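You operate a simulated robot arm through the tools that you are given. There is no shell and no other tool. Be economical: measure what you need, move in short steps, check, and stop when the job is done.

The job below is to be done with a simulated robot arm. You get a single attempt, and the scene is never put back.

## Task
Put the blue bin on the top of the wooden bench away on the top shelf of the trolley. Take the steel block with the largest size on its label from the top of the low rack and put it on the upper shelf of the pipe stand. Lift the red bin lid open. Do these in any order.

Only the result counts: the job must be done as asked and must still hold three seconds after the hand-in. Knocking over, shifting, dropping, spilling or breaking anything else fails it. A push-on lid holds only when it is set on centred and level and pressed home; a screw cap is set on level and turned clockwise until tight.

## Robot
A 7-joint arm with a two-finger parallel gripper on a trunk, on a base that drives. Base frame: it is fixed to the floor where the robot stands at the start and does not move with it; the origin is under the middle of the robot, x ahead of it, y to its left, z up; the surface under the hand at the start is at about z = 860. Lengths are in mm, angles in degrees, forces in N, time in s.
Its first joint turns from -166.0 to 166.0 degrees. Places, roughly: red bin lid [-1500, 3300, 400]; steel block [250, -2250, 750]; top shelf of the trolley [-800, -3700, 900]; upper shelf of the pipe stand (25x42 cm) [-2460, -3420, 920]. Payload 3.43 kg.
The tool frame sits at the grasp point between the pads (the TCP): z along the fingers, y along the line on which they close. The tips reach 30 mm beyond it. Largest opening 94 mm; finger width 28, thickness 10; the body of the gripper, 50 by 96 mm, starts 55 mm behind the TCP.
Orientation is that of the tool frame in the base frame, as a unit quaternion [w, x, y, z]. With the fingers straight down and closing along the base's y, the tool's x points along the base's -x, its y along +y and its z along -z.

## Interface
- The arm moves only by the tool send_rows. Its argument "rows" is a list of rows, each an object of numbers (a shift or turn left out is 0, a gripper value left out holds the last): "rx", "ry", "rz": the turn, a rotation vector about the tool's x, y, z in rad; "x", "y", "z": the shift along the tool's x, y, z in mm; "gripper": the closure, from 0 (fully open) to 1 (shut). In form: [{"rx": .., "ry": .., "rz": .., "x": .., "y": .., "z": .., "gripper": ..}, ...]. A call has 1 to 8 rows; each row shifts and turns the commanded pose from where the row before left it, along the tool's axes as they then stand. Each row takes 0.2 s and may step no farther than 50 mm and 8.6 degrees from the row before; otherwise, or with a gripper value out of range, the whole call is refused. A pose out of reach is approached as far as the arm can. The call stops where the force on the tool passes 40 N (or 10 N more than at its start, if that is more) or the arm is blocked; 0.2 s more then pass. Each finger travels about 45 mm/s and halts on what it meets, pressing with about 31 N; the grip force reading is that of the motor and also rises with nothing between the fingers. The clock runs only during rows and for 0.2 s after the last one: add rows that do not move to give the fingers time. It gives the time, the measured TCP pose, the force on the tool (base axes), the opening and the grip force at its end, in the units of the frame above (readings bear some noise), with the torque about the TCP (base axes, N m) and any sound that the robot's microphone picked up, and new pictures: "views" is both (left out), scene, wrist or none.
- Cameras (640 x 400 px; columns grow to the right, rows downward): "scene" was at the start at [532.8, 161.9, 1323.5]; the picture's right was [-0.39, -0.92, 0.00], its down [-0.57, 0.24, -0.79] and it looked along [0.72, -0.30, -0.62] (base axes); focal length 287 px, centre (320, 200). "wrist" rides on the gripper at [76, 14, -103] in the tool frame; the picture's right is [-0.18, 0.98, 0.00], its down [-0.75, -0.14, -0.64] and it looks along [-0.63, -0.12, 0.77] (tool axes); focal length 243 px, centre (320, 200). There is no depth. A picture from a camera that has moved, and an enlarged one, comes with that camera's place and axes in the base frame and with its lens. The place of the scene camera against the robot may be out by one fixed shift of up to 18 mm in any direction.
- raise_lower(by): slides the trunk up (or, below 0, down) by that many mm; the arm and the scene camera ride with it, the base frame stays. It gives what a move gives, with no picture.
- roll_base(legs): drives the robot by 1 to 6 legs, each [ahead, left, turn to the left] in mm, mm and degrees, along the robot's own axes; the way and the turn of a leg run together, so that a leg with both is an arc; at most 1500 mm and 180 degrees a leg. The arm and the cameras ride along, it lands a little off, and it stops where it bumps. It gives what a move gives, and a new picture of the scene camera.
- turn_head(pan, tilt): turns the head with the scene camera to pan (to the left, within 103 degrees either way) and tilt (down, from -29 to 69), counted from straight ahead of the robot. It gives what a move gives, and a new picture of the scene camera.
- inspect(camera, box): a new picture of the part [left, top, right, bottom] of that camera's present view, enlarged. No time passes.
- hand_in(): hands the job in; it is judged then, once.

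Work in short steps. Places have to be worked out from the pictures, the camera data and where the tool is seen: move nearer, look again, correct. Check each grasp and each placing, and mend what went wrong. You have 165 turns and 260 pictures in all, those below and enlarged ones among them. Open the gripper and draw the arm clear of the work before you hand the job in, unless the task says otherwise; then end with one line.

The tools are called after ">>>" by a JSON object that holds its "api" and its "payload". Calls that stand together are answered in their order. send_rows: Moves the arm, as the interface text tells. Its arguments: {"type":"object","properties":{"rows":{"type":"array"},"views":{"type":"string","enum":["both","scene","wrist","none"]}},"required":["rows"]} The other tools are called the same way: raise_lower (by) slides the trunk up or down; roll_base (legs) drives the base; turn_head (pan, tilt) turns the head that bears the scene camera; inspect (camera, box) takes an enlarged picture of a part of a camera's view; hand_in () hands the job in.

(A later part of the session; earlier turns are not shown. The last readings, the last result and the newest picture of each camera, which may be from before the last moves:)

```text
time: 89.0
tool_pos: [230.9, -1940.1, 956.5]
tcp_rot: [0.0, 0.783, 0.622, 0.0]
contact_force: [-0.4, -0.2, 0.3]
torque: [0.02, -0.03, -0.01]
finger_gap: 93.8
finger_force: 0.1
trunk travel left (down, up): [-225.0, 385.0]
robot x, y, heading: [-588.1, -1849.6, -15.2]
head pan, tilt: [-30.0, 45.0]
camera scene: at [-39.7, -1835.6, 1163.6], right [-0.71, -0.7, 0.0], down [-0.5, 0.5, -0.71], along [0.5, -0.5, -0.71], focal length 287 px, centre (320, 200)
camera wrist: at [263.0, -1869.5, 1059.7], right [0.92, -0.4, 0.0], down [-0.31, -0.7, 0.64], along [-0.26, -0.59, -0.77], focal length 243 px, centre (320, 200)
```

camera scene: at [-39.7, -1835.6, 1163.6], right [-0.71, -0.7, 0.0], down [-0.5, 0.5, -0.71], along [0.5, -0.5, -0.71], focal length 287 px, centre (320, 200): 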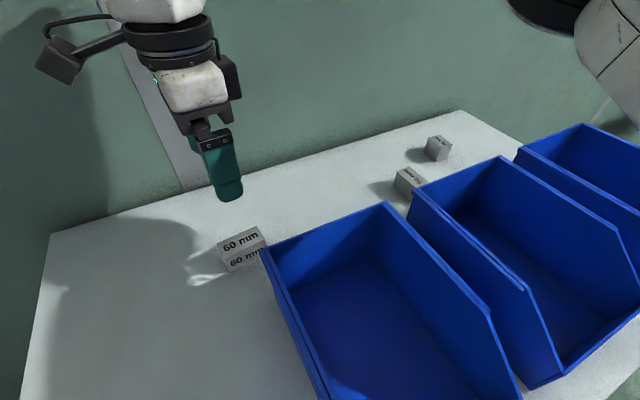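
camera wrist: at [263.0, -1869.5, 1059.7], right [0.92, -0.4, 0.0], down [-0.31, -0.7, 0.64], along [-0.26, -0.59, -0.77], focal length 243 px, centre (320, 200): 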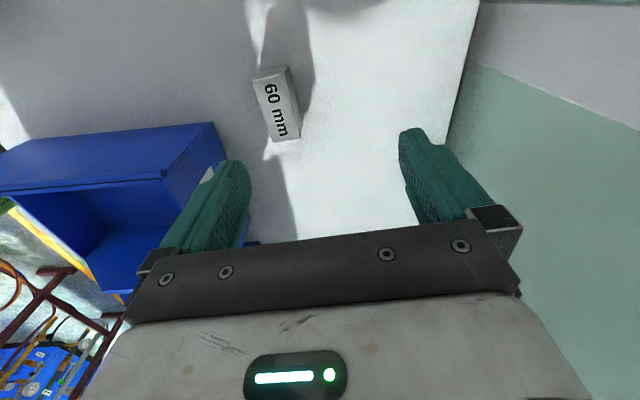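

The block is in the wrist view, so I'll enlarge it to measure it.

>>> {"api": "inspect", "payload": {"camera": "wrist", "box": [200, 50, 360, 150]}}

```text
4.00 times, centred on (280, 100) of wrist
camera zoom: at [263.0, -1869.5, 1059.7], right [0.92, -0.4, 0.0], down [-0.31, -0.7, 0.64], along [-0.26, -0.59, -0.77], focal length 970 px, centre (480, 600)
```

zoom: 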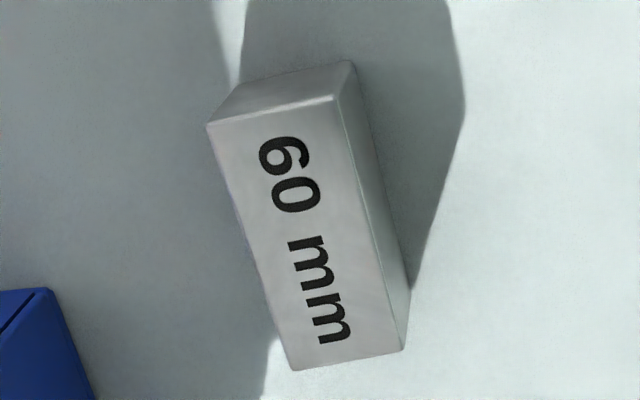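

Combining both cameras, the block top is nearer z≈840, so the rack top is at about 810. Its centre is about (196,−1927) and its axes match the hand. I'll shift over it and descend partway.

>>> {"api": "send_rows", "payload": {"rows": [{"x": 5, "y": -37}, {"z": 30}, {"z": 28}, {}], "views": "both"}}

```text
time: 90.0
tool_pos: [198.4, -1926.6, 900.6]
tcp_rot: [0.0, 0.783, 0.622, 0.0]
contact_force: [0.7, -0.5, 0.2]
torque: [0.01, -0.01, -0.02]
finger_gap: 93.7
finger_force: 0.0
trunk travel left (down, up): [-225.0, 385.0]
robot x, y, heading: [-588.4, -1850.3, -15.2]
head pan, tilt: [-30.0, 45.0]
camera scene: at [-39.7, -1835.6, 1163.6], right [-0.71, -0.7, 0.0], down [-0.5, 0.5, -0.71], along [0.5, -0.5, -0.71], focal length 287 px, centre (320, 200)
camera wrist: at [229.3, -1855.6, 1002.8], right [0.92, -0.4, 0.0], down [-0.31, -0.7, 0.64], along [-0.26, -0.59, -0.77], focal length 243 px, centre (320, 200)
```

scene: 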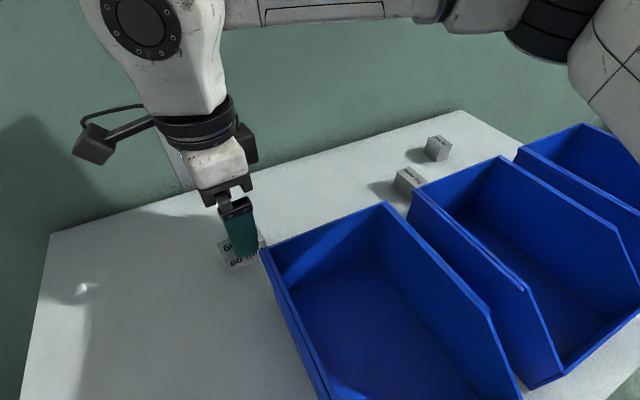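
wrist: 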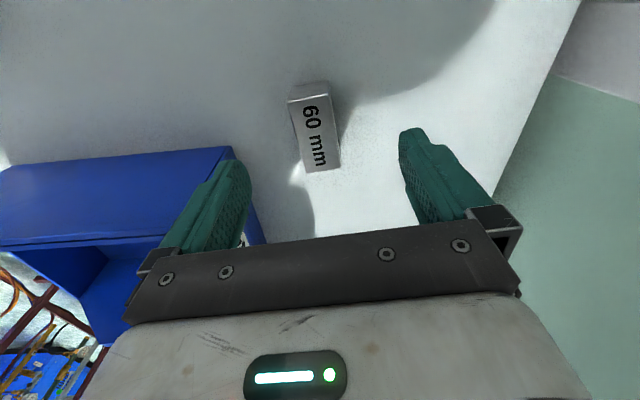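

Triangulating again gives a 60×30×30 block with its top at about 824 and its centre at (193,−1929). I'll correct by a few mm and go down to TCP≈832.

>>> {"api": "send_rows", "payload": {"rows": [{"x": -4, "y": -4}, {"z": 30}, {"z": 25}, {"z": 13}, {}], "views": "both"}}

```text
time: 91.2
tool_pos: [192.1, -1930.0, 831.3]
tcp_rot: [-0.001, 0.783, 0.622, 0.001]
contact_force: [-0.6, 0.6, 0.4]
torque: [-0.04, 0.04, -0.02]
finger_gap: 94.0
finger_force: 0.0
trunk travel left (down, up): [-225.0, 385.0]
robot x, y, heading: [-585.4, -1849.7, -15.3]
head pan, tilt: [-30.0, 45.0]
camera scene: at [-39.7, -1835.6, 1163.6], right [-0.71, -0.7, 0.0], down [-0.5, 0.5, -0.71], along [0.5, -0.5, -0.71], focal length 287 px, centre (320, 200)
camera wrist: at [222.9, -1859.2, 934.4], right [0.92, -0.4, 0.0], down [-0.31, -0.7, 0.64], along [-0.26, -0.59, -0.77], focal length 243 px, centre (320, 200)
```

scene: 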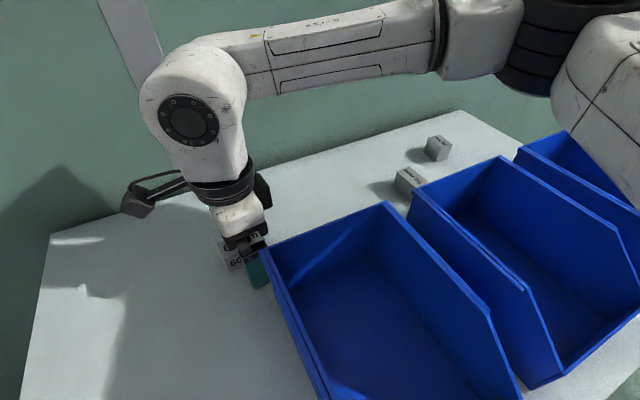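
wrist: 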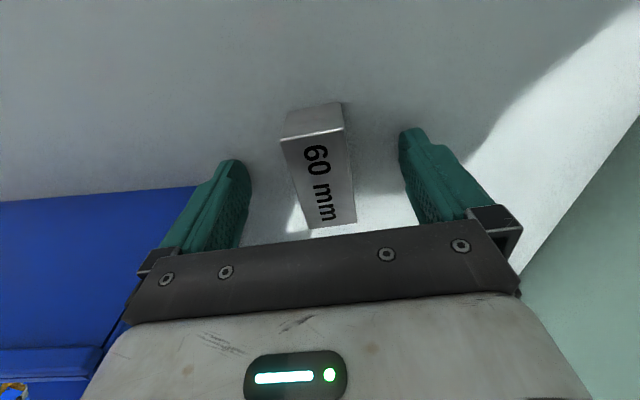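

The block is centred between the fingers and the tips are just above the rack top. I'll close the gripper.

>>> {"api": "send_rows", "payload": {"rows": [{"gripper": 0.5}, {"gripper": 0.7}, {"gripper": 1.0}, {"gripper": 1.0}, {"gripper": 1.0}, {"gripper": 1.0}], "views": "wrist"}}

```text
time: 92.6
tool_pos: [192.0, -1930.4, 831.7]
tcp_rot: [0.0, 0.783, 0.622, 0.0]
contact_force: [1.7, -0.8, 1.3]
torque: [0.02, -0.06, -0.03]
finger_gap: 34.4
finger_force: 31.2
trunk travel left (down, up): [-225.0, 385.0]
robot x, y, heading: [-585.1, -1848.1, -15.2]
head pan, tilt: [-30.0, 45.0]
camera wrist: at [223.0, -1859.3, 934.7], right [0.92, -0.4, 0.0], down [-0.31, -0.7, 0.64], along [-0.26, -0.59, -0.77], focal length 243 px, centre (320, 200)
```

wrist: 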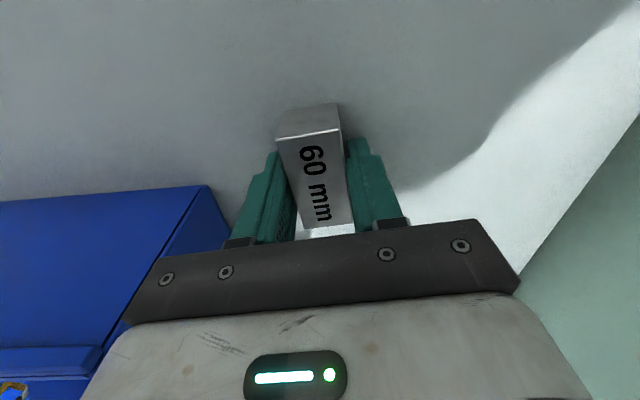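

The gap is 34.4 mm with 31 N of grip. I'll lift straight up.

>>> {"api": "send_rows", "payload": {"rows": [{"z": -10}, {"z": -20}, {"z": -40}, {"z": -45}, {"z": -45}, {"z": -45}, {"z": -45}, {}], "views": "both"}}

```text
time: 94.4
tool_pos: [194.3, -1931.0, 1083.2]
tcp_rot: [-0.001, 0.783, 0.622, -0.001]
contact_force: [0.0, -0.8, -5.4]
torque: [0.0, 0.02, 0.03]
finger_gap: 34.5
finger_force: 31.2
trunk travel left (down, up): [-225.0, 385.0]
robot x, y, heading: [-583.4, -1847.4, -15.1]
head pan, tilt: [-30.0, 45.0]
camera scene: at [-39.6, -1835.6, 1163.5], right [-0.71, -0.7, 0.0], down [-0.5, 0.5, -0.71], along [0.5, -0.5, -0.71], focal length 287 px, centre (320, 200)
camera wrist: at [225.7, -1860.1, 1185.3], right [0.92, -0.4, 0.0], down [-0.31, -0.7, 0.64], along [-0.26, -0.59, -0.77], focal length 243 px, centre (320, 200)
```

scene: 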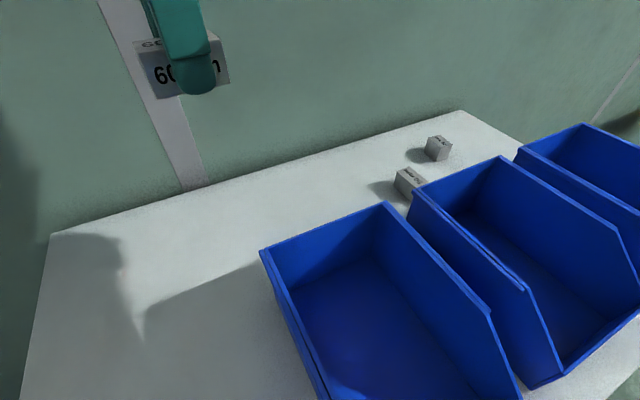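
wrist: 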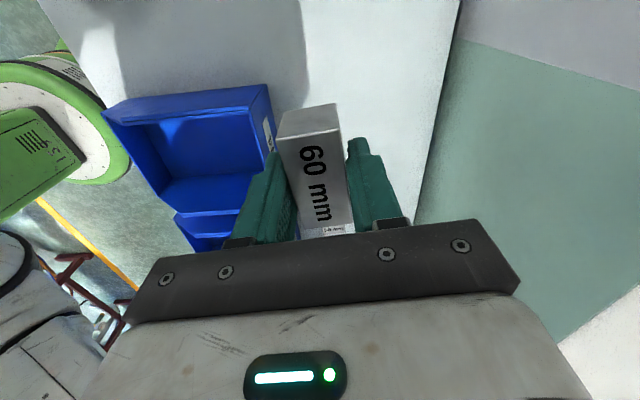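

The block is lifted cleanly. I'll raise the trunk, back off from the rack and turn towards the pipe stand.

>>> {"api": "raise_lower", "payload": {"by": 180}}

>>> {"api": "roll_base", "payload": {"legs": [[-700, 0, 0], [0, 0, -100]]}}

>>> {"api": "turn_head", "payload": {"pan": 0, "tilt": 20}}

```text
time: 96.4
tool_pos: [193.6, -1931.2, 1261.8]
tcp_rot: [0.0, 0.783, 0.622, 0.0]
contact_force: [-0.2, -0.4, -5.1]
torque: [-0.04, 0.04, -0.01]
finger_gap: 34.5
finger_force: 31.1
trunk travel left (down, up): [-405.0, 205.0]
robot x, y, heading: [-586.0, -1851.5, -15.2]
head pan, tilt: [-30.0, 45.0]
```

```text
time: 104.4
tool_pos: [-1445.7, -2431.6, 1261.9]
tcp_rot: [0.0, 0.983, -0.182, 0.0]
contact_force: [-0.1, 0.3, -4.5]
torque: [-0.01, 0.0, 0.01]
finger_gap: 34.4
finger_force: 31.1
trunk travel left (down, up): [-405.0, 205.0]
robot x, y, heading: [-1258.7, -1670.4, -112.8]
head pan, tilt: [-30.0, 45.0]
camera scene: at [-1307.7, -2200.7, 1343.5], right [-0.6, 0.8, 0.0], down [0.56, 0.43, -0.71], along [-0.56, -0.42, -0.71], focal length 287 px, centre (320, 200)
```

scene: 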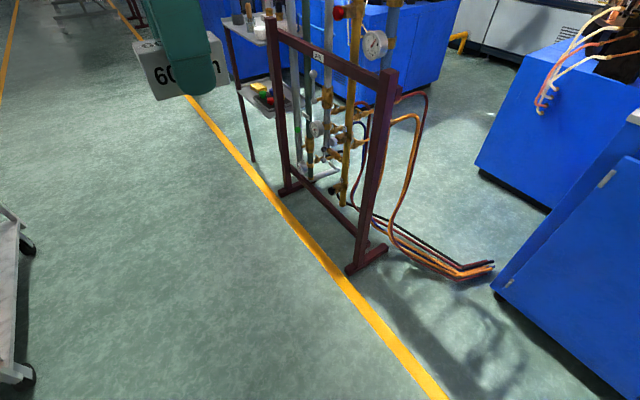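

```text
time: 105.3
tool_pos: [-1446.0, -2431.7, 1262.8]
tcp_rot: [0.0, 0.983, -0.181, 0.001]
contact_force: [0.1, -0.1, -5.5]
torque: [0.0, -0.03, -0.05]
finger_gap: 34.1
finger_force: 30.8
trunk travel left (down, up): [-405.0, 205.0]
robot x, y, heading: [-1260.6, -1668.9, -113.3]
head pan, tilt: [0.0, 20.0]
camera scene: at [-1279.2, -2237.5, 1382.1], right [-0.92, 0.39, 0.0], down [0.13, 0.32, -0.94], along [-0.37, -0.86, -0.34], focal length 287 px, centre (320, 200)
```

scene: 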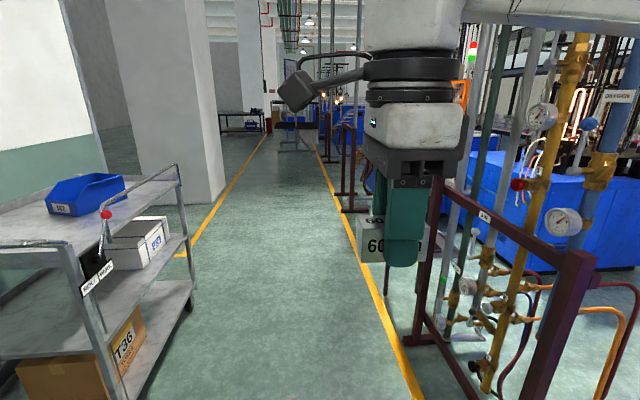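

The pipe stand lies on the right, with its shelf at the far end. I'll pull the arm in before turning in the aisle, then drive to face the shelf.

>>> {"api": "send_rows", "payload": {"rows": [{"y": -45}, {"y": -45}, {"y": -45}, {"y": -45}, {"y": -45}, {"y": -45}, {"y": -45}, {}], "views": "none"}}

>>> {"api": "roll_base", "payload": {"legs": [[1400, 230, 0], [630, 100, 0]]}}

```text
time: 106.6
tool_pos: [-1369.7, -2222.2, 1262.0]
tcp_rot: [-0.001, 0.982, -0.188, -0.001]
contact_force: [-8.8, 7.3, -7.0]
torque: [-1.05, -1.17, 0.23]
finger_gap: 34.2
finger_force: 30.8
trunk travel left (down, up): [-405.0, 205.0]
robot x, y, heading: [-1261.9, -1669.6, -113.2]
head pan, tilt: [0.0, 20.0]
stopped in row 6: the force on the tool passed its limit at 77 N (the readings are from after the stop); the commanded pose is now the measured one
```

```text
time: 116.8
tool_pos: [-1869.5, -4217.3, 1261.1]
tcp_rot: [-0.001, 0.981, -0.193, 0.0]
contact_force: [-16.1, 2.6, -5.6]
torque: [-0.24, -2.2, 0.0]
finger_gap: 34.1
finger_force: 31.0
trunk travel left (down, up): [-405.0, 205.0]
robot x, y, heading: [-1756.0, -3668.0, -113.5]
head pan, tilt: [0.0, 20.0]
camera scene: at [-1778.3, -4235.4, 1382.7], right [-0.93, 0.38, 0.0], down [0.13, 0.31, -0.94], along [-0.36, -0.87, -0.34], focal length 287 px, centre (320, 200)
```

scene: 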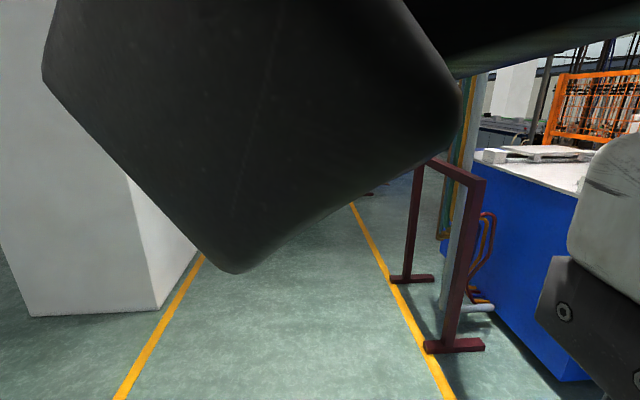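

The hand touched the robot's own head and the block is still held. I'll ease it forward 50 mm, then turn towards the stand, where the sweep is clear.

>>> {"api": "send_rows", "payload": {"rows": [{"y": 25}, {"y": 30}, {}], "views": "none"}}

>>> {"api": "roll_base", "payload": {"legs": [[0, 0, -60]]}}

>>> {"api": "turn_head", "payload": {"pan": -30, "tilt": 30}}

```text
time: 117.6
tool_pos: [-1890.6, -4268.6, 1261.5]
tcp_rot: [-0.001, 0.981, -0.194, -0.001]
contact_force: [-0.2, 0.9, -4.9]
torque: [0.01, -0.02, 0.01]
finger_gap: 34.2
finger_force: 31.3
trunk travel left (down, up): [-405.0, 205.0]
robot x, y, heading: [-1756.2, -3667.3, -113.5]
head pan, tilt: [0.0, 20.0]
```

```text
time: 120.7
tool_pos: [-2344.2, -3851.1, 1261.1]
tcp_rot: [-0.001, 0.754, -0.657, 0.0]
contact_force: [-0.5, -1.5, -4.2]
torque: [0.01, 0.02, -0.02]
finger_gap: 34.4
finger_force: 31.1
trunk travel left (down, up): [-405.0, 205.0]
robot x, y, heading: [-1754.8, -3662.7, -173.6]
head pan, tilt: [0.0, 20.0]
camera scene: at [-2254.7, -3920.1, 1382.2], right [-0.11, 0.99, 0.0], down [0.34, 0.04, -0.94], along [-0.93, -0.11, -0.34], focal length 287 px, centre (320, 200)
```

scene: 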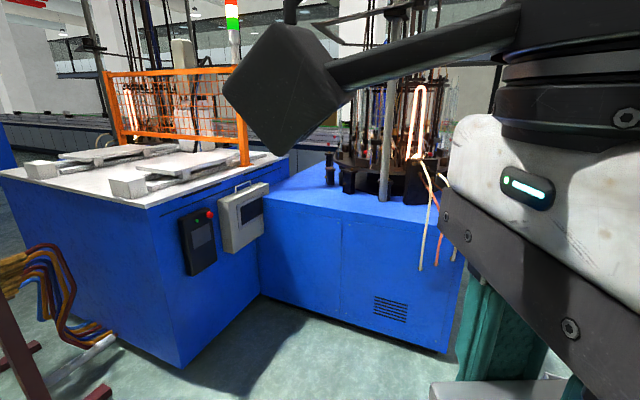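

```text
time: 121.6
tool_pos: [-2344.4, -3851.9, 1261.8]
tcp_rot: [-0.001, 0.753, -0.658, -0.001]
contact_force: [-0.1, 0.6, -3.7]
torque: [0.02, -0.01, 0.0]
finger_gap: 34.2
finger_force: 31.1
trunk travel left (down, up): [-405.0, 205.0]
robot x, y, heading: [-1756.4, -3669.2, -173.3]
head pan, tilt: [-30.0, 30.0]
camera scene: at [-2245.2, -3873.6, 1366.2], right [0.4, 0.92, 0.0], down [0.46, -0.2, -0.87], along [-0.79, 0.34, -0.5], focal length 287 px, centre (320, 200)
```

scene: 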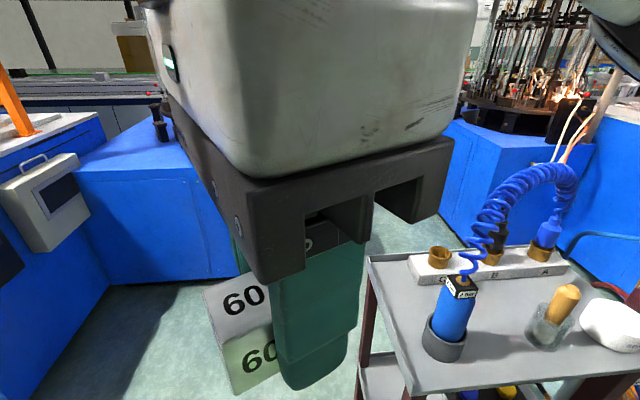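

The shelf holds a blue cylinder, a manifold block with a coiled hose, a glass with a brush, and a white object. I'll look for the free area.

>>> {"api": "turn_head", "payload": {"pan": -62, "tilt": 42}}

```text
time: 122.6
tool_pos: [-2344.3, -3851.4, 1260.7]
tcp_rot: [-0.002, 0.753, -0.658, 0.0]
contact_force: [-0.5, -0.1, -5.2]
torque: [0.02, -0.02, 0.0]
finger_gap: 34.4
finger_force: 31.1
trunk travel left (down, up): [-405.0, 205.0]
robot x, y, heading: [-1755.4, -3661.4, -173.3]
head pan, tilt: [-62.0, 42.0]
camera scene: at [-2209.6, -3840.7, 1347.9], right [0.82, 0.57, 0.0], down [0.38, -0.55, -0.74], along [-0.42, 0.61, -0.67], focal length 287 px, centre (320, 200)
```

scene: 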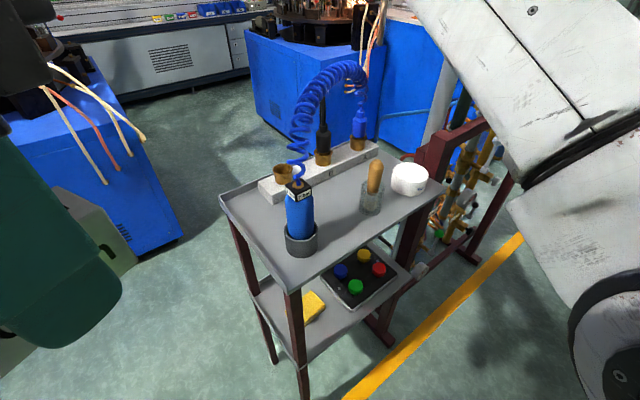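

The free patch on the shelf is by the front edge, between the blue cylinder and the glass, around (−2374,−3500). I'll raise the trunk a bit, turn to face it squarely, and turn the hand so the wrist camera faces the aisle.

>>> {"api": "raise_lower", "payload": {"by": 100}}

>>> {"api": "roll_base", "payload": {"legs": [[0, 0, -22]]}}

>>> {"api": "send_rows", "payload": {"rows": [{"rz": -0.148}, {"rz": -0.148}, {"rz": -0.148}, {"rz": -0.148}, {"rz": -0.148}, {"rz": -0.148}, {"rz": -0.148}, {"rz": -0.148}], "views": "none"}}

>>> {"api": "send_rows", "payload": {"rows": [{"rz": -0.125}, {"rz": -0.125}, {"rz": -0.124}, {}], "views": "wrist"}}

>>> {"api": "turn_head", "payload": {"pan": -25, "tilt": 45}}

```text
time: 123.9
tool_pos: [-2343.9, -3851.7, 1360.0]
tcp_rot: [-0.001, 0.754, -0.657, -0.001]
contact_force: [0.9, -0.1, -5.1]
torque: [0.04, -0.02, 0.0]
finger_gap: 34.3
finger_force: 30.9
trunk travel left (down, up): [-505.0, 105.0]
robot x, y, heading: [-1754.7, -3664.3, -173.7]
head pan, tilt: [-62.0, 42.0]
```

```text
time: 125.5
tool_pos: [-2371.2, -3616.3, 1361.4]
tcp_rot: [0.001, -0.613, 0.79, 0.0]
contact_force: [-0.3, -1.2, -3.9]
torque: [0.01, 0.03, 0.03]
finger_gap: 34.3
finger_force: 31.1
trunk travel left (down, up): [-505.0, 105.0]
robot x, y, heading: [-1757.5, -3665.3, 164.4]
head pan, tilt: [-62.0, 42.0]
camera scene: at [-2241.1, -3652.2, 1447.9], right [0.98, 0.21, 0.0], down [0.14, -0.65, -0.74], along [-0.16, 0.73, -0.67], focal length 287 px, centre (320, 200)
```

scene: 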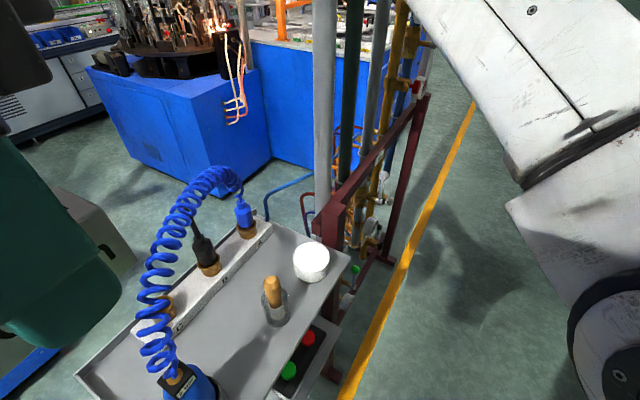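

```text
time: 127.3
tool_pos: [-2371.5, -3615.5, 1360.8]
tcp_rot: [-0.001, 0.949, -0.316, 0.002]
contact_force: [-16.9, -10.9, -3.4]
torque: [1.11, -1.95, -2.0]
finger_gap: 34.1
finger_force: 31.3
trunk travel left (down, up): [-505.0, 105.0]
robot x, y, heading: [-1759.0, -3665.5, 164.3]
head pan, tilt: [-62.0, 42.0]
```

```text
time: 127.6
tool_pos: [-2374.8, -3617.0, 1360.2]
tcp_rot: [0.002, 0.952, -0.305, -0.001]
contact_force: [-12.5, -10.6, -4.0]
torque: [1.12, -1.55, -1.68]
finger_gap: 34.3
finger_force: 30.7
trunk travel left (down, up): [-505.0, 105.0]
robot x, y, heading: [-1757.6, -3665.9, 164.3]
head pan, tilt: [-62.0, 42.0]
stopped in row 1: the force on the tool passed its limit at 51 N (the readings are from after the stop); the commanded pose is now the measured one
camera wrist: at [-2320.3, -3672.3, 1463.5], right [-0.72, -0.69, 0.0], down [-0.53, 0.55, 0.64], along [-0.45, 0.46, -0.77], focal length 243 px, centre (320, 200)
```

wrist: 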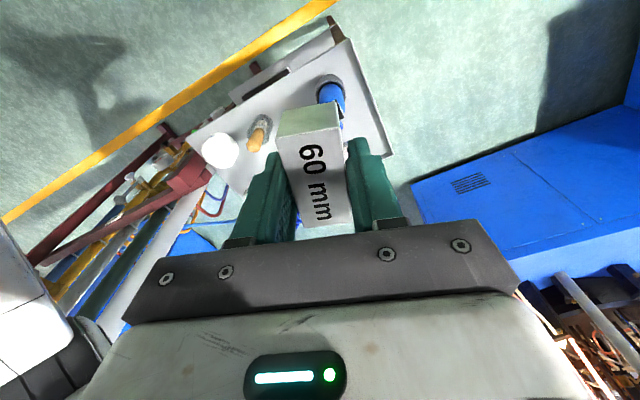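

```text
time: 128.6
tool_pos: [-2379.1, -3617.2, 1358.9]
tcp_rot: [0.003, 0.948, -0.319, -0.004]
contact_force: [-73.1, -69.2, -17.7]
torque: [8.71, -7.24, -10.57]
finger_gap: 34.0
finger_force: 30.8
trunk travel left (down, up): [-505.0, 105.0]
robot x, y, heading: [-1754.3, -3663.3, 164.4]
head pan, tilt: [-25.0, 45.0]
camera scene: at [-2247.3, -3655.2, 1445.2], right [0.96, 0.29, 0.0], down [0.2, -0.66, -0.72], along [-0.21, 0.69, -0.69], focal length 287 px, centre (320, 200)
```

scene: 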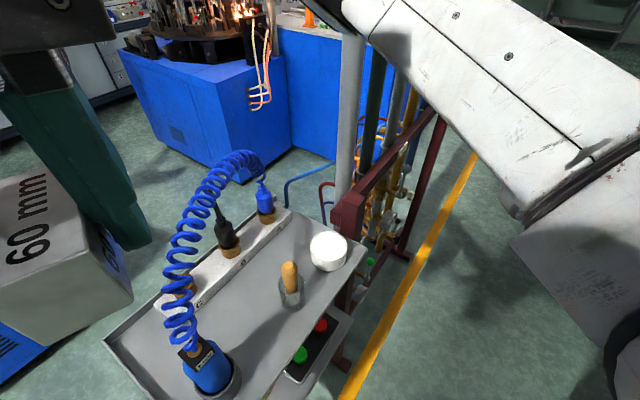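

The wrist bumped the head. I'll turn the head back and push the hand forward, away from it.

>>> {"api": "turn_head", "payload": {"pan": -62, "tilt": 42}}

>>> {"api": "send_rows", "payload": {"rows": [{"x": -20, "y": 7}, {"x": -38, "y": 14}, {"x": -38, "y": 14}, {}], "views": "none"}}

```text
time: 129.7
tool_pos: [-2374.6, -3615.9, 1362.6]
tcp_rot: [0.002, 0.953, -0.304, 0.0]
contact_force: [-45.9, 16.8, -6.9]
torque: [-1.73, -4.95, -1.8]
finger_gap: 34.1
finger_force: 30.7
trunk travel left (down, up): [-505.0, 105.0]
robot x, y, heading: [-1753.8, -3668.6, 164.6]
head pan, tilt: [-62.0, 42.0]
camera scene: at [-2239.4, -3651.8, 1447.9], right [0.98, 0.19, 0.0], down [0.13, -0.66, -0.74], along [-0.14, 0.73, -0.67], focal length 287 px, centre (320, 200)
```

scene: 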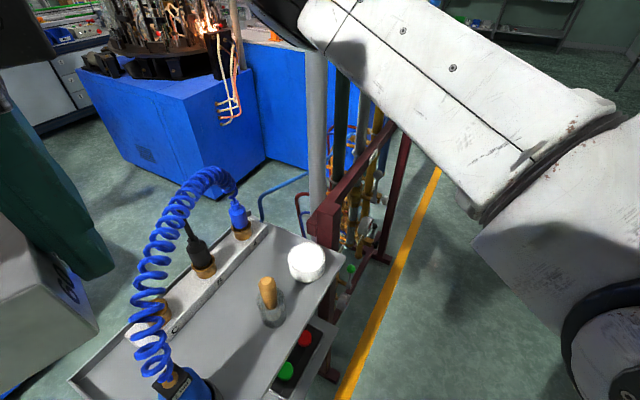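

```text
time: 130.7
tool_pos: [-2471.8, -3588.9, 1360.3]
tcp_rot: [0.001, 0.953, -0.301, 0.001]
contact_force: [0.8, 0.7, -4.8]
torque: [0.01, 0.01, 0.04]
finger_gap: 34.0
finger_force: 31.1
trunk travel left (down, up): [-505.0, 105.0]
robot x, y, heading: [-1755.9, -3664.5, 164.2]
head pan, tilt: [-62.0, 42.0]
```

The hand is free again. I'll back the base up 110 mm so the target falls at a longer reach, then finish turning the hand.

>>> {"api": "roll_base", "payload": {"legs": [[-110, 0, 0]]}}

>>> {"api": "send_rows", "payload": {"rows": [{"rz": -0.114}, {"rz": -0.114}, {"rz": -0.114}, {}], "views": "wrist"}}

```text
time: 131.8
tool_pos: [-2361.8, -3619.8, 1362.0]
tcp_rot: [0.001, 0.953, -0.303, 0.0]
contact_force: [0.6, 0.4, -5.2]
torque: [-0.03, -0.03, -0.02]
finger_gap: 34.4
finger_force: 31.4
trunk travel left (down, up): [-505.0, 105.0]
robot x, y, heading: [-1646.6, -3699.4, 164.2]
head pan, tilt: [-62.0, 42.0]
camera scene: at [-2132.2, -3682.5, 1447.9], right [0.98, 0.21, 0.0], down [0.14, -0.65, -0.74], along [-0.16, 0.73, -0.67], focal length 287 px, centre (320, 200)
```

scene: 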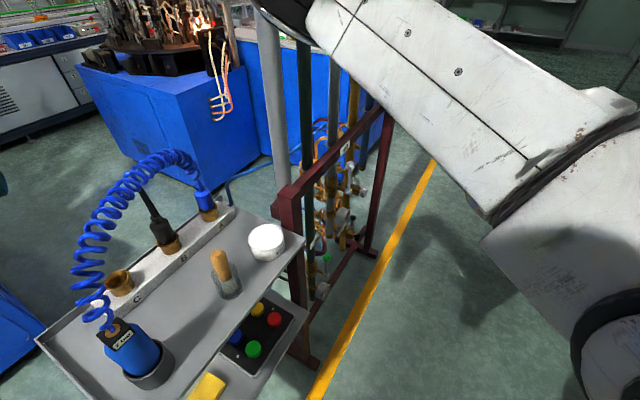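

```text
time: 132.8
tool_pos: [-2362.1, -3618.7, 1360.8]
tcp_rot: [0.0, 0.991, -0.137, 0.0]
contact_force: [0.7, -0.6, -4.6]
torque: [-0.01, -0.01, 0.0]
finger_gap: 34.3
finger_force: 30.8
trunk travel left (down, up): [-505.0, 105.0]
robot x, y, heading: [-1645.2, -3695.1, 164.5]
head pan, tilt: [-62.0, 42.0]
camera wrist: at [-2292.7, -3652.9, 1463.6], right [-0.44, -0.9, 0.0], down [-0.69, 0.34, 0.64], along [-0.58, 0.28, -0.77], focal length 243 px, centre (320, 200)
```

wrist: 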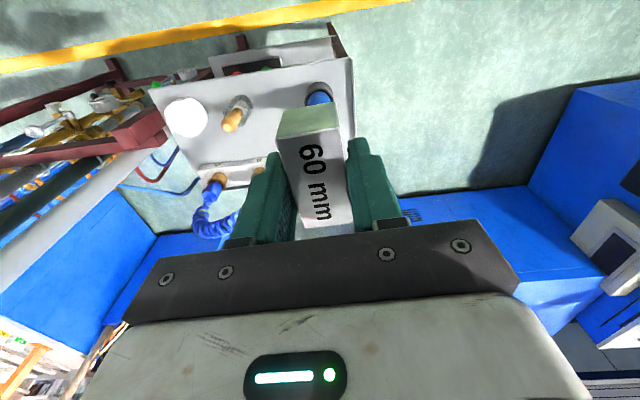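

The wrist view gives the shelf front corners as (−2403,−3666) and (−2270,−3263), so the length of 424 mm matches. The free spot is about (−2400,−3498), so I'll move above it at height.

>>> {"api": "send_rows", "payload": {"rows": [{"x": -24, "y": -35}, {"x": -24, "y": -35}, {"x": -22, "y": -36}, {}], "views": "wrist"}}

>>> {"api": "turn_head", "payload": {"pan": -30, "tilt": 40}}

```text
time: 133.8
tool_pos: [-2402.3, -3497.8, 1363.6]
tcp_rot: [0.0, 0.991, -0.136, 0.0]
contact_force: [0.0, 0.7, -4.6]
torque: [0.01, 0.02, -0.05]
finger_gap: 34.1
finger_force: 31.2
trunk travel left (down, up): [-505.0, 105.0]
robot x, y, heading: [-1649.8, -3700.1, 164.4]
head pan, tilt: [-62.0, 42.0]
camera wrist: at [-2332.0, -3531.8, 1465.3], right [-0.44, -0.9, 0.0], down [-0.69, 0.34, 0.64], along [-0.58, 0.28, -0.77], focal length 243 px, centre (320, 200)
```

wrist: 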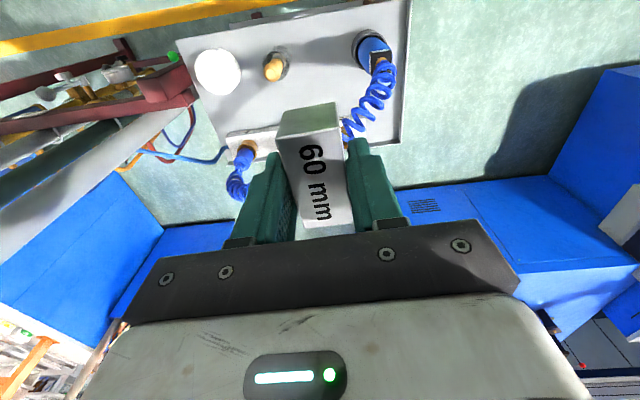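

```text
time: 134.8
tool_pos: [-2400.9, -3497.8, 1363.5]
tcp_rot: [0.002, 0.991, -0.135, -0.001]
contact_force: [-0.5, -0.8, -5.8]
torque: [0.01, -0.01, 0.0]
finger_gap: 34.5
finger_force: 31.1
trunk travel left (down, up): [-505.0, 105.0]
robot x, y, heading: [-1650.6, -3694.5, 164.5]
head pan, tilt: [-30.0, 40.0]
camera scene: at [-2173.7, -3703.2, 1450.8], right [0.72, 0.7, 0.0], down [0.45, -0.46, -0.77], along [-0.53, 0.55, -0.64], focal length 287 px, centre (320, 200)
```

scene: 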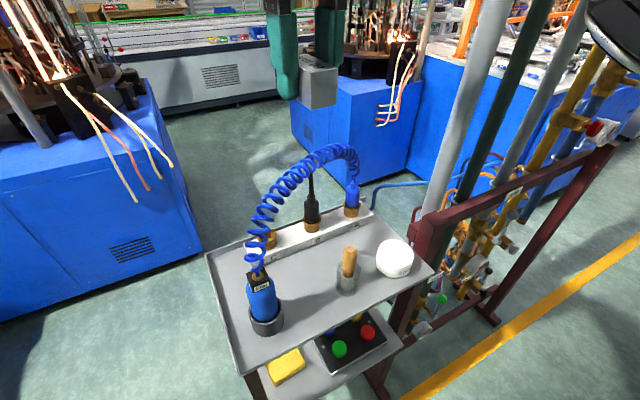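

The spot under the TCP lies midway between the glass and the cylinder. I'll shift 8 mm towards the aisle to keep off the coil, then lower with the trunk.

>>> {"api": "send_rows", "payload": {"rows": [{"x": 8}, {}], "views": "none"}}

>>> {"api": "raise_lower", "payload": {"by": -270}}

>>> {"api": "send_rows", "payload": {"rows": [{}], "views": "both"}}

```text
time: 135.4
tool_pos: [-2393.1, -3500.6, 1363.3]
tcp_rot: [0.001, 0.991, -0.136, 0.0]
contact_force: [-0.2, 0.0, -4.6]
torque: [-0.03, -0.01, 0.0]
finger_gap: 34.3
finger_force: 31.3
trunk travel left (down, up): [-505.0, 105.0]
robot x, y, heading: [-1649.2, -3699.3, 164.4]
head pan, tilt: [-30.0, 40.0]
```

```text
time: 138.2
tool_pos: [-2393.7, -3501.3, 1092.0]
tcp_rot: [0.002, 0.991, -0.135, -0.001]
contact_force: [-0.3, 0.2, -3.7]
torque: [0.02, 0.05, -0.01]
finger_gap: 34.4
finger_force: 31.0
trunk travel left (down, up): [-235.0, 375.0]
robot x, y, heading: [-1643.6, -3698.7, 164.3]
head pan, tilt: [-30.0, 40.0]
```

```text
time: 138.6
tool_pos: [-2394.4, -3500.2, 1091.6]
tcp_rot: [0.003, 0.991, -0.135, -0.002]
contact_force: [-0.1, -0.7, -3.5]
torque: [0.02, 0.03, -0.01]
finger_gap: 34.6
finger_force: 31.0
trunk travel left (down, up): [-235.0, 375.0]
robot x, y, heading: [-1645.8, -3699.1, 164.2]
head pan, tilt: [-30.0, 40.0]
camera scene: at [-2173.7, -3703.3, 1180.8], right [0.72, 0.7, 0.0], down [0.45, -0.46, -0.77], along [-0.53, 0.55, -0.64], focal length 287 px, centre (320, 200)
camera wrist: at [-2324.4, -3534.4, 1195.2], right [-0.44, -0.9, 0.0], down [-0.69, 0.34, 0.64], along [-0.58, 0.28, -0.77], focal length 243 px, centre (320, 200)
```

scene: 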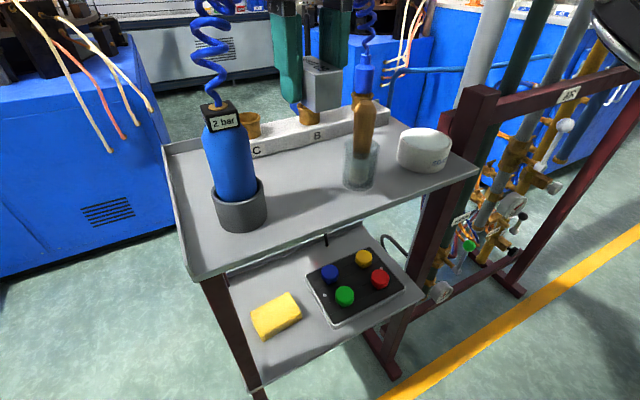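
wrist: 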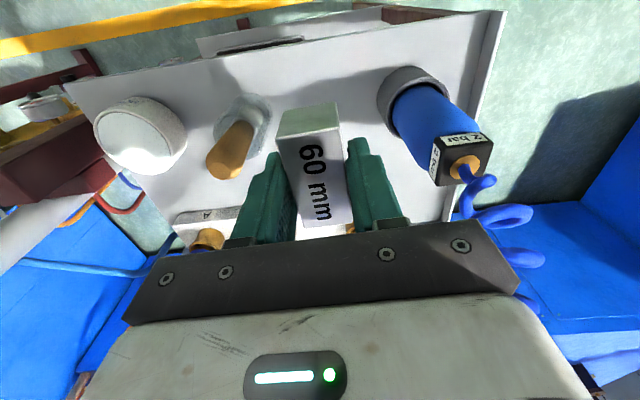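

There is no contact so far. I'll tilt the head up to see the coil against the wrist.

>>> {"api": "turn_head", "payload": {"pan": -30, "tilt": 12}}

```text
time: 139.5
tool_pos: [-2393.8, -3500.1, 1091.7]
tcp_rot: [0.002, 0.991, -0.136, 0.0]
contact_force: [0.0, -0.4, -5.5]
torque: [0.0, 0.02, 0.01]
finger_gap: 34.2
finger_force: 30.5
trunk travel left (down, up): [-235.0, 375.0]
robot x, y, heading: [-1647.1, -3694.3, 164.4]
head pan, tilt: [-30.0, 12.0]
camera scene: at [-2179.4, -3697.4, 1225.2], right [0.72, 0.7, 0.0], down [0.15, -0.15, -0.98], along [-0.68, 0.7, -0.21], focal length 287 px, centre (320, 200)
```

scene: 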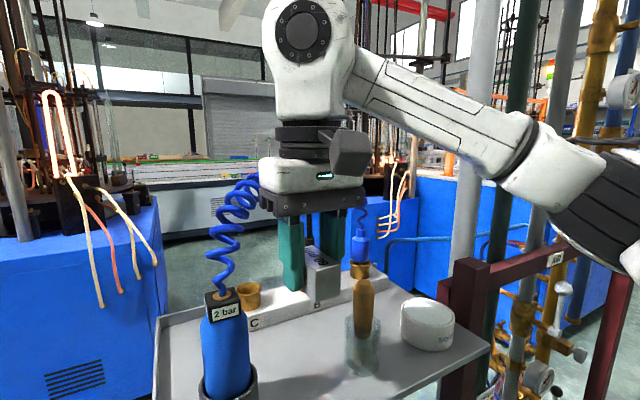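

The coil arches behind the gripper with a slim margin, so I'll shift 7 mm towards the glass and 6 mm to the aisle, then lower carefully.

>>> {"api": "send_rows", "payload": {"rows": [{"x": 6, "y": -7}, {"z": 25}, {"z": 25}, {"z": 20}, {}], "views": "both"}}

```text
time: 140.7
tool_pos: [-2385.1, -3495.0, 1022.8]
tcp_rot: [0.002, 0.991, -0.136, 0.001]
contact_force: [-0.1, 0.0, -4.9]
torque: [0.02, 0.04, 0.01]
finger_gap: 34.1
finger_force: 31.2
trunk travel left (down, up): [-235.0, 375.0]
robot x, y, heading: [-1643.2, -3695.3, 164.4]
head pan, tilt: [-30.0, 12.0]
camera scene: at [-2179.4, -3697.4, 1225.3], right [0.72, 0.7, 0.0], down [0.15, -0.15, -0.98], along [-0.68, 0.7, -0.21], focal length 287 px, centre (320, 200)
camera wrist: at [-2315.3, -3529.7, 1125.6], right [-0.44, -0.9, 0.0], down [-0.69, 0.34, 0.64], along [-0.58, 0.28, -0.77], focal length 243 px, centre (320, 200)
```

scene: 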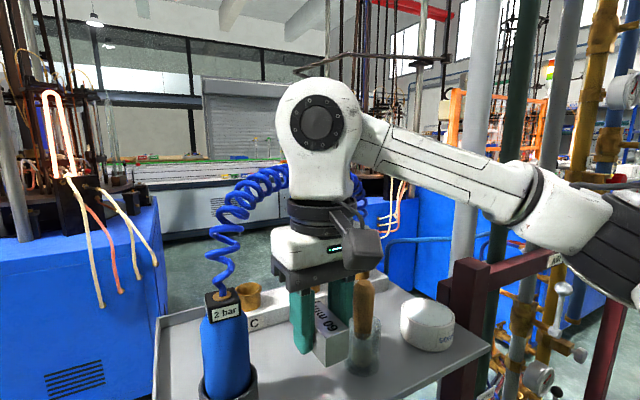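
wrist: 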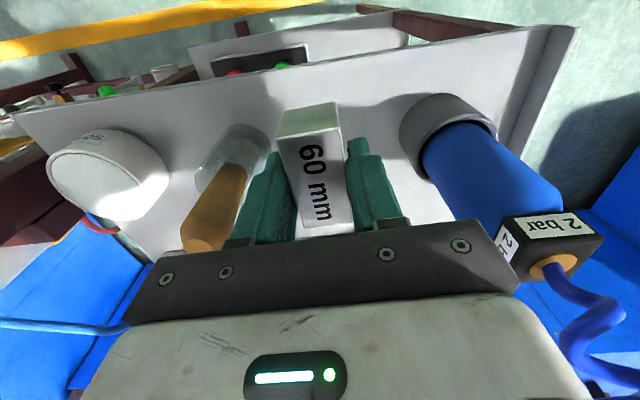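

The brush tip is at about s=240 and the gripper body edge at about 215. I'll shift 4 mm back towards the middle and keep lowering.

>>> {"api": "send_rows", "payload": {"rows": [{"y": 4}, {"z": 20}, {"z": 18}, {}], "views": "both"}}

```text
time: 141.7
tool_pos: [-2387.4, -3499.4, 984.9]
tcp_rot: [0.002, 0.991, -0.136, -0.001]
contact_force: [-1.3, -0.2, -4.5]
torque: [0.02, 0.01, 0.01]
finger_gap: 34.4
finger_force: 31.0
trunk travel left (down, up): [-235.0, 375.0]
robot x, y, heading: [-1647.4, -3697.6, 164.4]
head pan, tilt: [-30.0, 12.0]
camera scene: at [-2179.4, -3697.4, 1225.2], right [0.72, 0.7, 0.0], down [0.15, -0.15, -0.98], along [-0.68, 0.7, -0.21], focal length 287 px, centre (320, 200)
camera wrist: at [-2318.2, -3533.4, 1087.1], right [-0.44, -0.9, 0.0], down [-0.69, 0.34, 0.64], along [-0.58, 0.28, -0.77], focal length 243 px, centre (320, 200)
```

scene: 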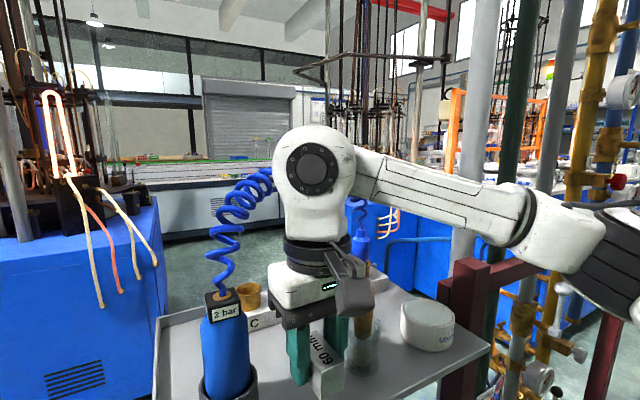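
wrist: 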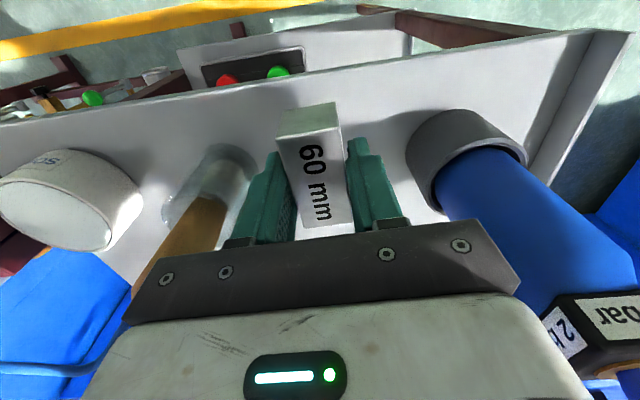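

Clearances hold at about 20 mm on each side. I'll keep lowering towards contact.

>>> {"api": "send_rows", "payload": {"rows": [{"z": 12}, {"z": 10}, {"z": 4}, {}], "views": "wrist"}}

```text
time: 142.7
tool_pos: [-2388.0, -3498.6, 958.1]
tcp_rot: [0.001, 0.991, -0.137, 0.0]
contact_force: [0.2, -0.3, -4.3]
torque: [-0.02, 0.02, -0.01]
finger_gap: 34.3
finger_force: 31.2
trunk travel left (down, up): [-235.0, 375.0]
robot x, y, heading: [-1649.8, -3698.0, 164.3]
head pan, tilt: [-30.0, 12.0]
camera wrist: at [-2318.2, -3533.2, 1061.2], right [-0.44, -0.9, 0.0], down [-0.69, 0.34, 0.64], along [-0.58, 0.28, -0.77], focal length 243 px, centre (320, 200)
```

wrist: 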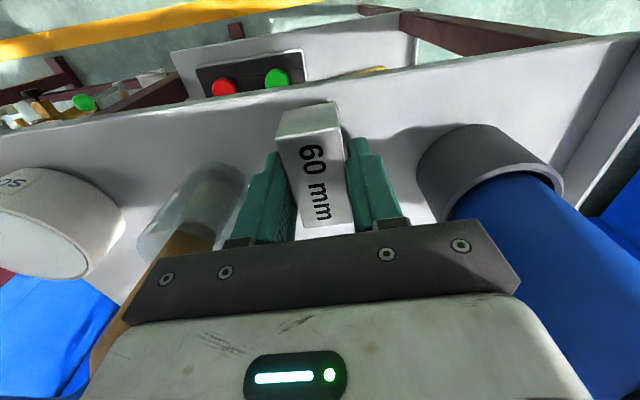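

The block is near the surface. I'll continue in 2–3 mm steps.

>>> {"api": "send_rows", "payload": {"rows": [{"z": 3}, {"z": 2}, {"z": 2}, {}], "views": "none"}}

```text
time: 143.7
tool_pos: [-2388.8, -3499.7, 951.9]
tcp_rot: [0.001, 0.991, -0.135, -0.001]
contact_force: [-2.7, -0.4, 5.5]
torque: [0.03, -0.23, -0.02]
finger_gap: 34.2
finger_force: 30.9
trunk travel left (down, up): [-235.0, 375.0]
robot x, y, heading: [-1647.4, -3694.0, 164.5]
head pan, tilt: [-30.0, 12.0]
```

There is contact of about 10 N. I'll lower one more mm and open slowly to about 52 mm.

>>> {"api": "send_rows", "payload": {"rows": [{"z": 1}, {"gripper": 0.6}, {"gripper": 0.52}, {"gripper": 0.45}, {}, {}], "views": "both"}}

```text
time: 145.1
tool_pos: [-2386.0, -3498.9, 951.2]
tcp_rot: [0.001, 0.991, -0.136, 0.0]
contact_force: [-0.5, 0.7, -0.5]
torque: [0.02, 0.01, -0.01]
finger_gap: 51.2
finger_force: 0.2
trunk travel left (down, up): [-235.0, 375.0]
robot x, y, heading: [-1642.0, -3694.4, 164.2]
head pan, tilt: [-30.0, 12.0]
camera scene: at [-2179.3, -3697.4, 1225.3], right [0.72, 0.7, 0.0], down [0.15, -0.15, -0.98], along [-0.68, 0.7, -0.21], focal length 287 px, centre (320, 200)
camera wrist: at [-2317.8, -3533.1, 1053.5], right [-0.44, -0.9, 0.0], down [-0.69, 0.34, 0.64], along [-0.58, 0.28, -0.77], focal length 243 px, centre (320, 200)
```

scene: 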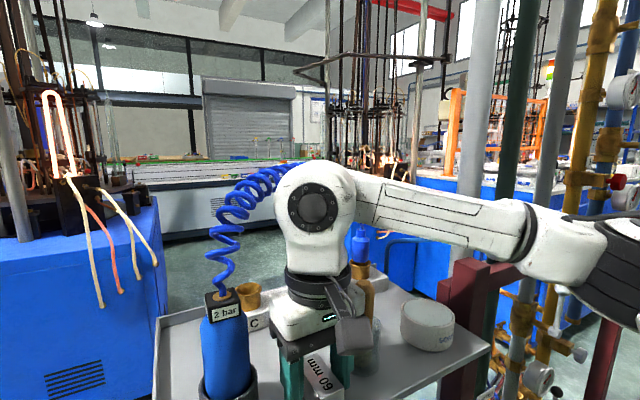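
wrist: 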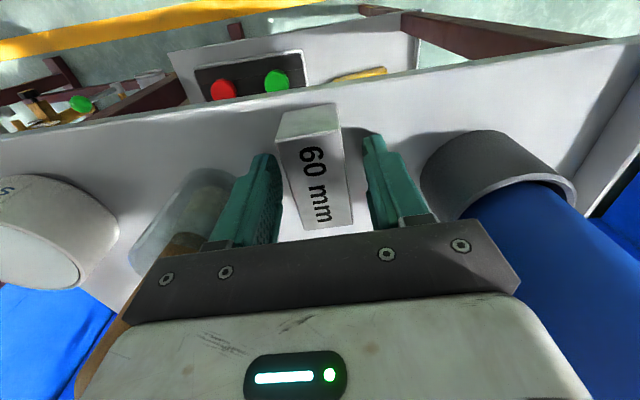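

The block stands free between the opened fingers. I'll draw straight up slowly at first.

>>> {"api": "send_rows", "payload": {"rows": [{"z": -10}, {"z": -15}, {"z": -20}, {"z": -25}, {"z": -35}, {"z": -45}, {"z": -45}, {}], "views": "wrist"}}

>>> {"api": "raise_lower", "payload": {"by": 200}}

>>> {"api": "turn_head", "payload": {"pan": -35, "tilt": 42}}

```text
time: 146.9
tool_pos: [-2389.2, -3502.0, 1147.8]
tcp_rot: [0.002, 0.991, -0.137, 0.0]
contact_force: [0.5, 0.3, -0.1]
torque: [-0.01, 0.01, -0.01]
finger_gap: 52.0
finger_force: 0.1
trunk travel left (down, up): [-235.0, 375.0]
robot x, y, heading: [-1644.6, -3695.3, 164.1]
head pan, tilt: [-30.0, 12.0]
camera wrist: at [-2319.2, -3534.8, 1249.7], right [-0.44, -0.9, 0.0], down [-0.69, 0.34, 0.64], along [-0.58, 0.28, -0.77], focal length 243 px, centre (320, 200)
```

wrist: 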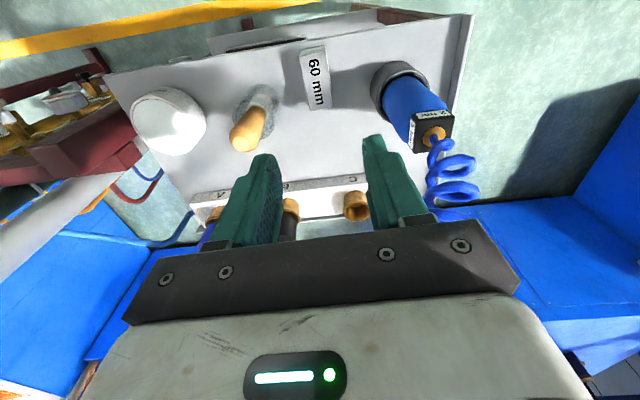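

```text
time: 149.1
tool_pos: [-2388.2, -3501.7, 1347.0]
tcp_rot: [0.001, 0.991, -0.135, 0.0]
contact_force: [0.2, 0.4, -0.1]
torque: [0.03, 0.0, 0.01]
finger_gap: 51.7
finger_force: 0.1
trunk travel left (down, up): [-435.0, 175.0]
robot x, y, heading: [-1646.6, -3695.2, 164.4]
head pan, tilt: [-30.0, 12.0]
```

```text
time: 150.0
tool_pos: [-2388.8, -3501.8, 1347.1]
tcp_rot: [0.001, 0.991, -0.136, -0.001]
contact_force: [-0.4, -0.1, -0.1]
torque: [0.01, -0.02, 0.01]
finger_gap: 51.7
finger_force: 0.1
trunk travel left (down, up): [-435.0, 175.0]
robot x, y, heading: [-1647.9, -3698.7, 164.2]
head pan, tilt: [-35.0, 42.0]
camera scene: at [-2167.2, -3699.4, 1378.0], right [0.77, 0.63, 0.0], down [0.42, -0.52, -0.74], along [-0.47, 0.58, -0.67], focal length 287 px, centre (320, 200)
```

scene: 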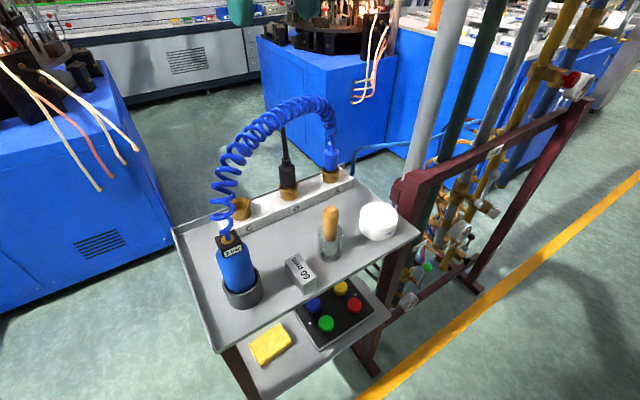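

The block rests squarely on the upper shelf and nothing else has moved. Now for the red bin: I'll pull the hand back a little, turn left away from the pipes, and strafe up the aisle.

>>> {"api": "send_rows", "payload": {"rows": [{"x": 40}, {"x": 40}, {"x": 40}, {}], "views": "none"}}

>>> {"api": "turn_head", "payload": {"pan": -60, "tilt": 15}}

>>> {"api": "roll_base", "payload": {"legs": [[0, 0, 180], [-200, 1500, 0], [-200, 1500, 0], [-200, 1500, 0]]}}

```text
time: 151.0
tool_pos: [-2271.9, -3531.3, 1344.6]
tcp_rot: [0.002, 0.991, -0.137, 0.0]
contact_force: [0.1, -0.5, -0.5]
torque: [0.0, -0.02, 0.01]
finger_gap: 51.5
finger_force: 0.0
trunk travel left (down, up): [-435.0, 175.0]
robot x, y, heading: [-1646.9, -3699.1, 164.3]
head pan, tilt: [-35.0, 42.0]
```

```text
time: 151.9
tool_pos: [-2272.4, -3532.3, 1345.1]
tcp_rot: [0.001, 0.991, -0.137, 0.0]
contact_force: [0.7, -0.8, -0.3]
torque: [-0.01, 0.02, 0.0]
finger_gap: 51.4
finger_force: 0.1
trunk travel left (down, up): [-435.0, 175.0]
robot x, y, heading: [-1647.4, -3697.4, 164.5]
head pan, tilt: [-60.0, 15.0]
camera scene: at [-2137.3, -3673.7, 1420.4], right [0.97, 0.25, 0.0], down [0.06, -0.25, -0.97], along [-0.24, 0.94, -0.26], focal length 287 px, centre (320, 200)
```

scene: 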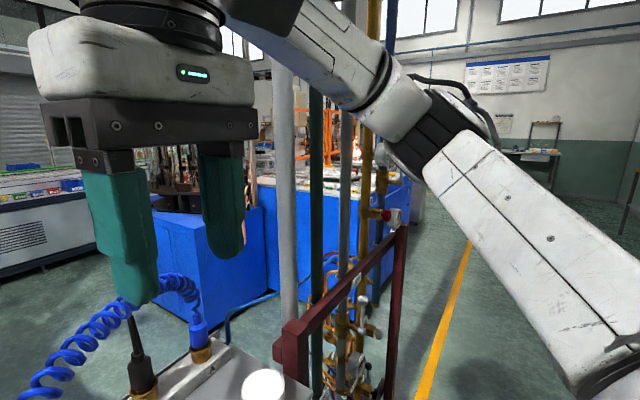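

```text
refused: leg 2 is longer than a leg can be; nothing moved
```

>>> {"api": "roll_base", "payload": {"legs": [[0, 0, 180], [-195, 1480, 0], [-195, 1480, 0], [-195, 1480, 0]]}}

>>> {"api": "turn_head", "payload": {"pan": 90, "tilt": 15}}

```text
time: 180.4
tool_pos: [-142.4, 462.8, 1344.4]
tcp_rot: [0.0, 0.164, 0.986, 0.001]
contact_force: [0.3, 0.4, -0.4]
torque: [0.02, 0.02, -0.01]
finger_gap: 51.8
finger_force: 0.1
trunk travel left (down, up): [-435.0, 175.0]
robot x, y, heading: [-759.0, 663.1, -18.9]
head pan, tilt: [-60.0, 15.0]
camera scene: at [-248.1, 612.1, 1420.5], right [-0.98, -0.19, 0.0], down [-0.05, 0.25, -0.97], along [0.19, -0.95, -0.26], focal length 287 px, centre (320, 200)
```

scene: 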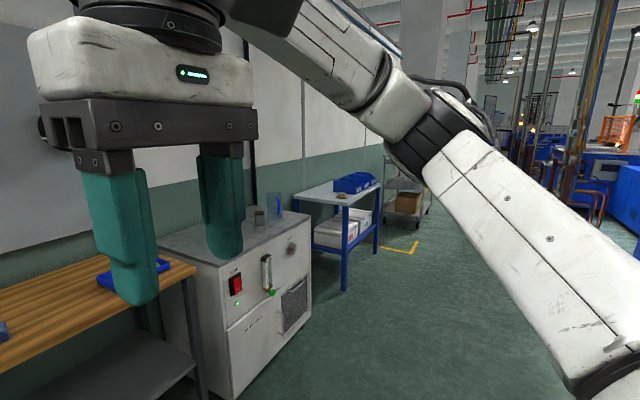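

```text
time: 182.8
tool_pos: [-142.9, 463.1, 1344.2]
tcp_rot: [0.0, 0.163, 0.987, 0.002]
contact_force: [-0.2, 0.7, -0.2]
torque: [0.0, 0.01, -0.03]
finger_gap: 51.5
finger_force: 0.1
trunk travel left (down, up): [-435.0, 175.0]
robot x, y, heading: [-757.2, 660.8, -18.8]
head pan, tilt: [90.0, 15.0]
camera scene: at [-235.7, 792.1, 1420.5], right [0.95, -0.32, 0.0], down [-0.08, -0.24, -0.97], along [0.31, 0.91, -0.26], focal length 287 px, centre (320, 200)
```

scene: 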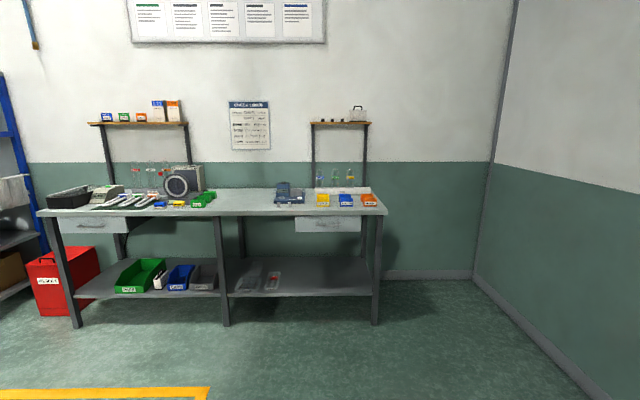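

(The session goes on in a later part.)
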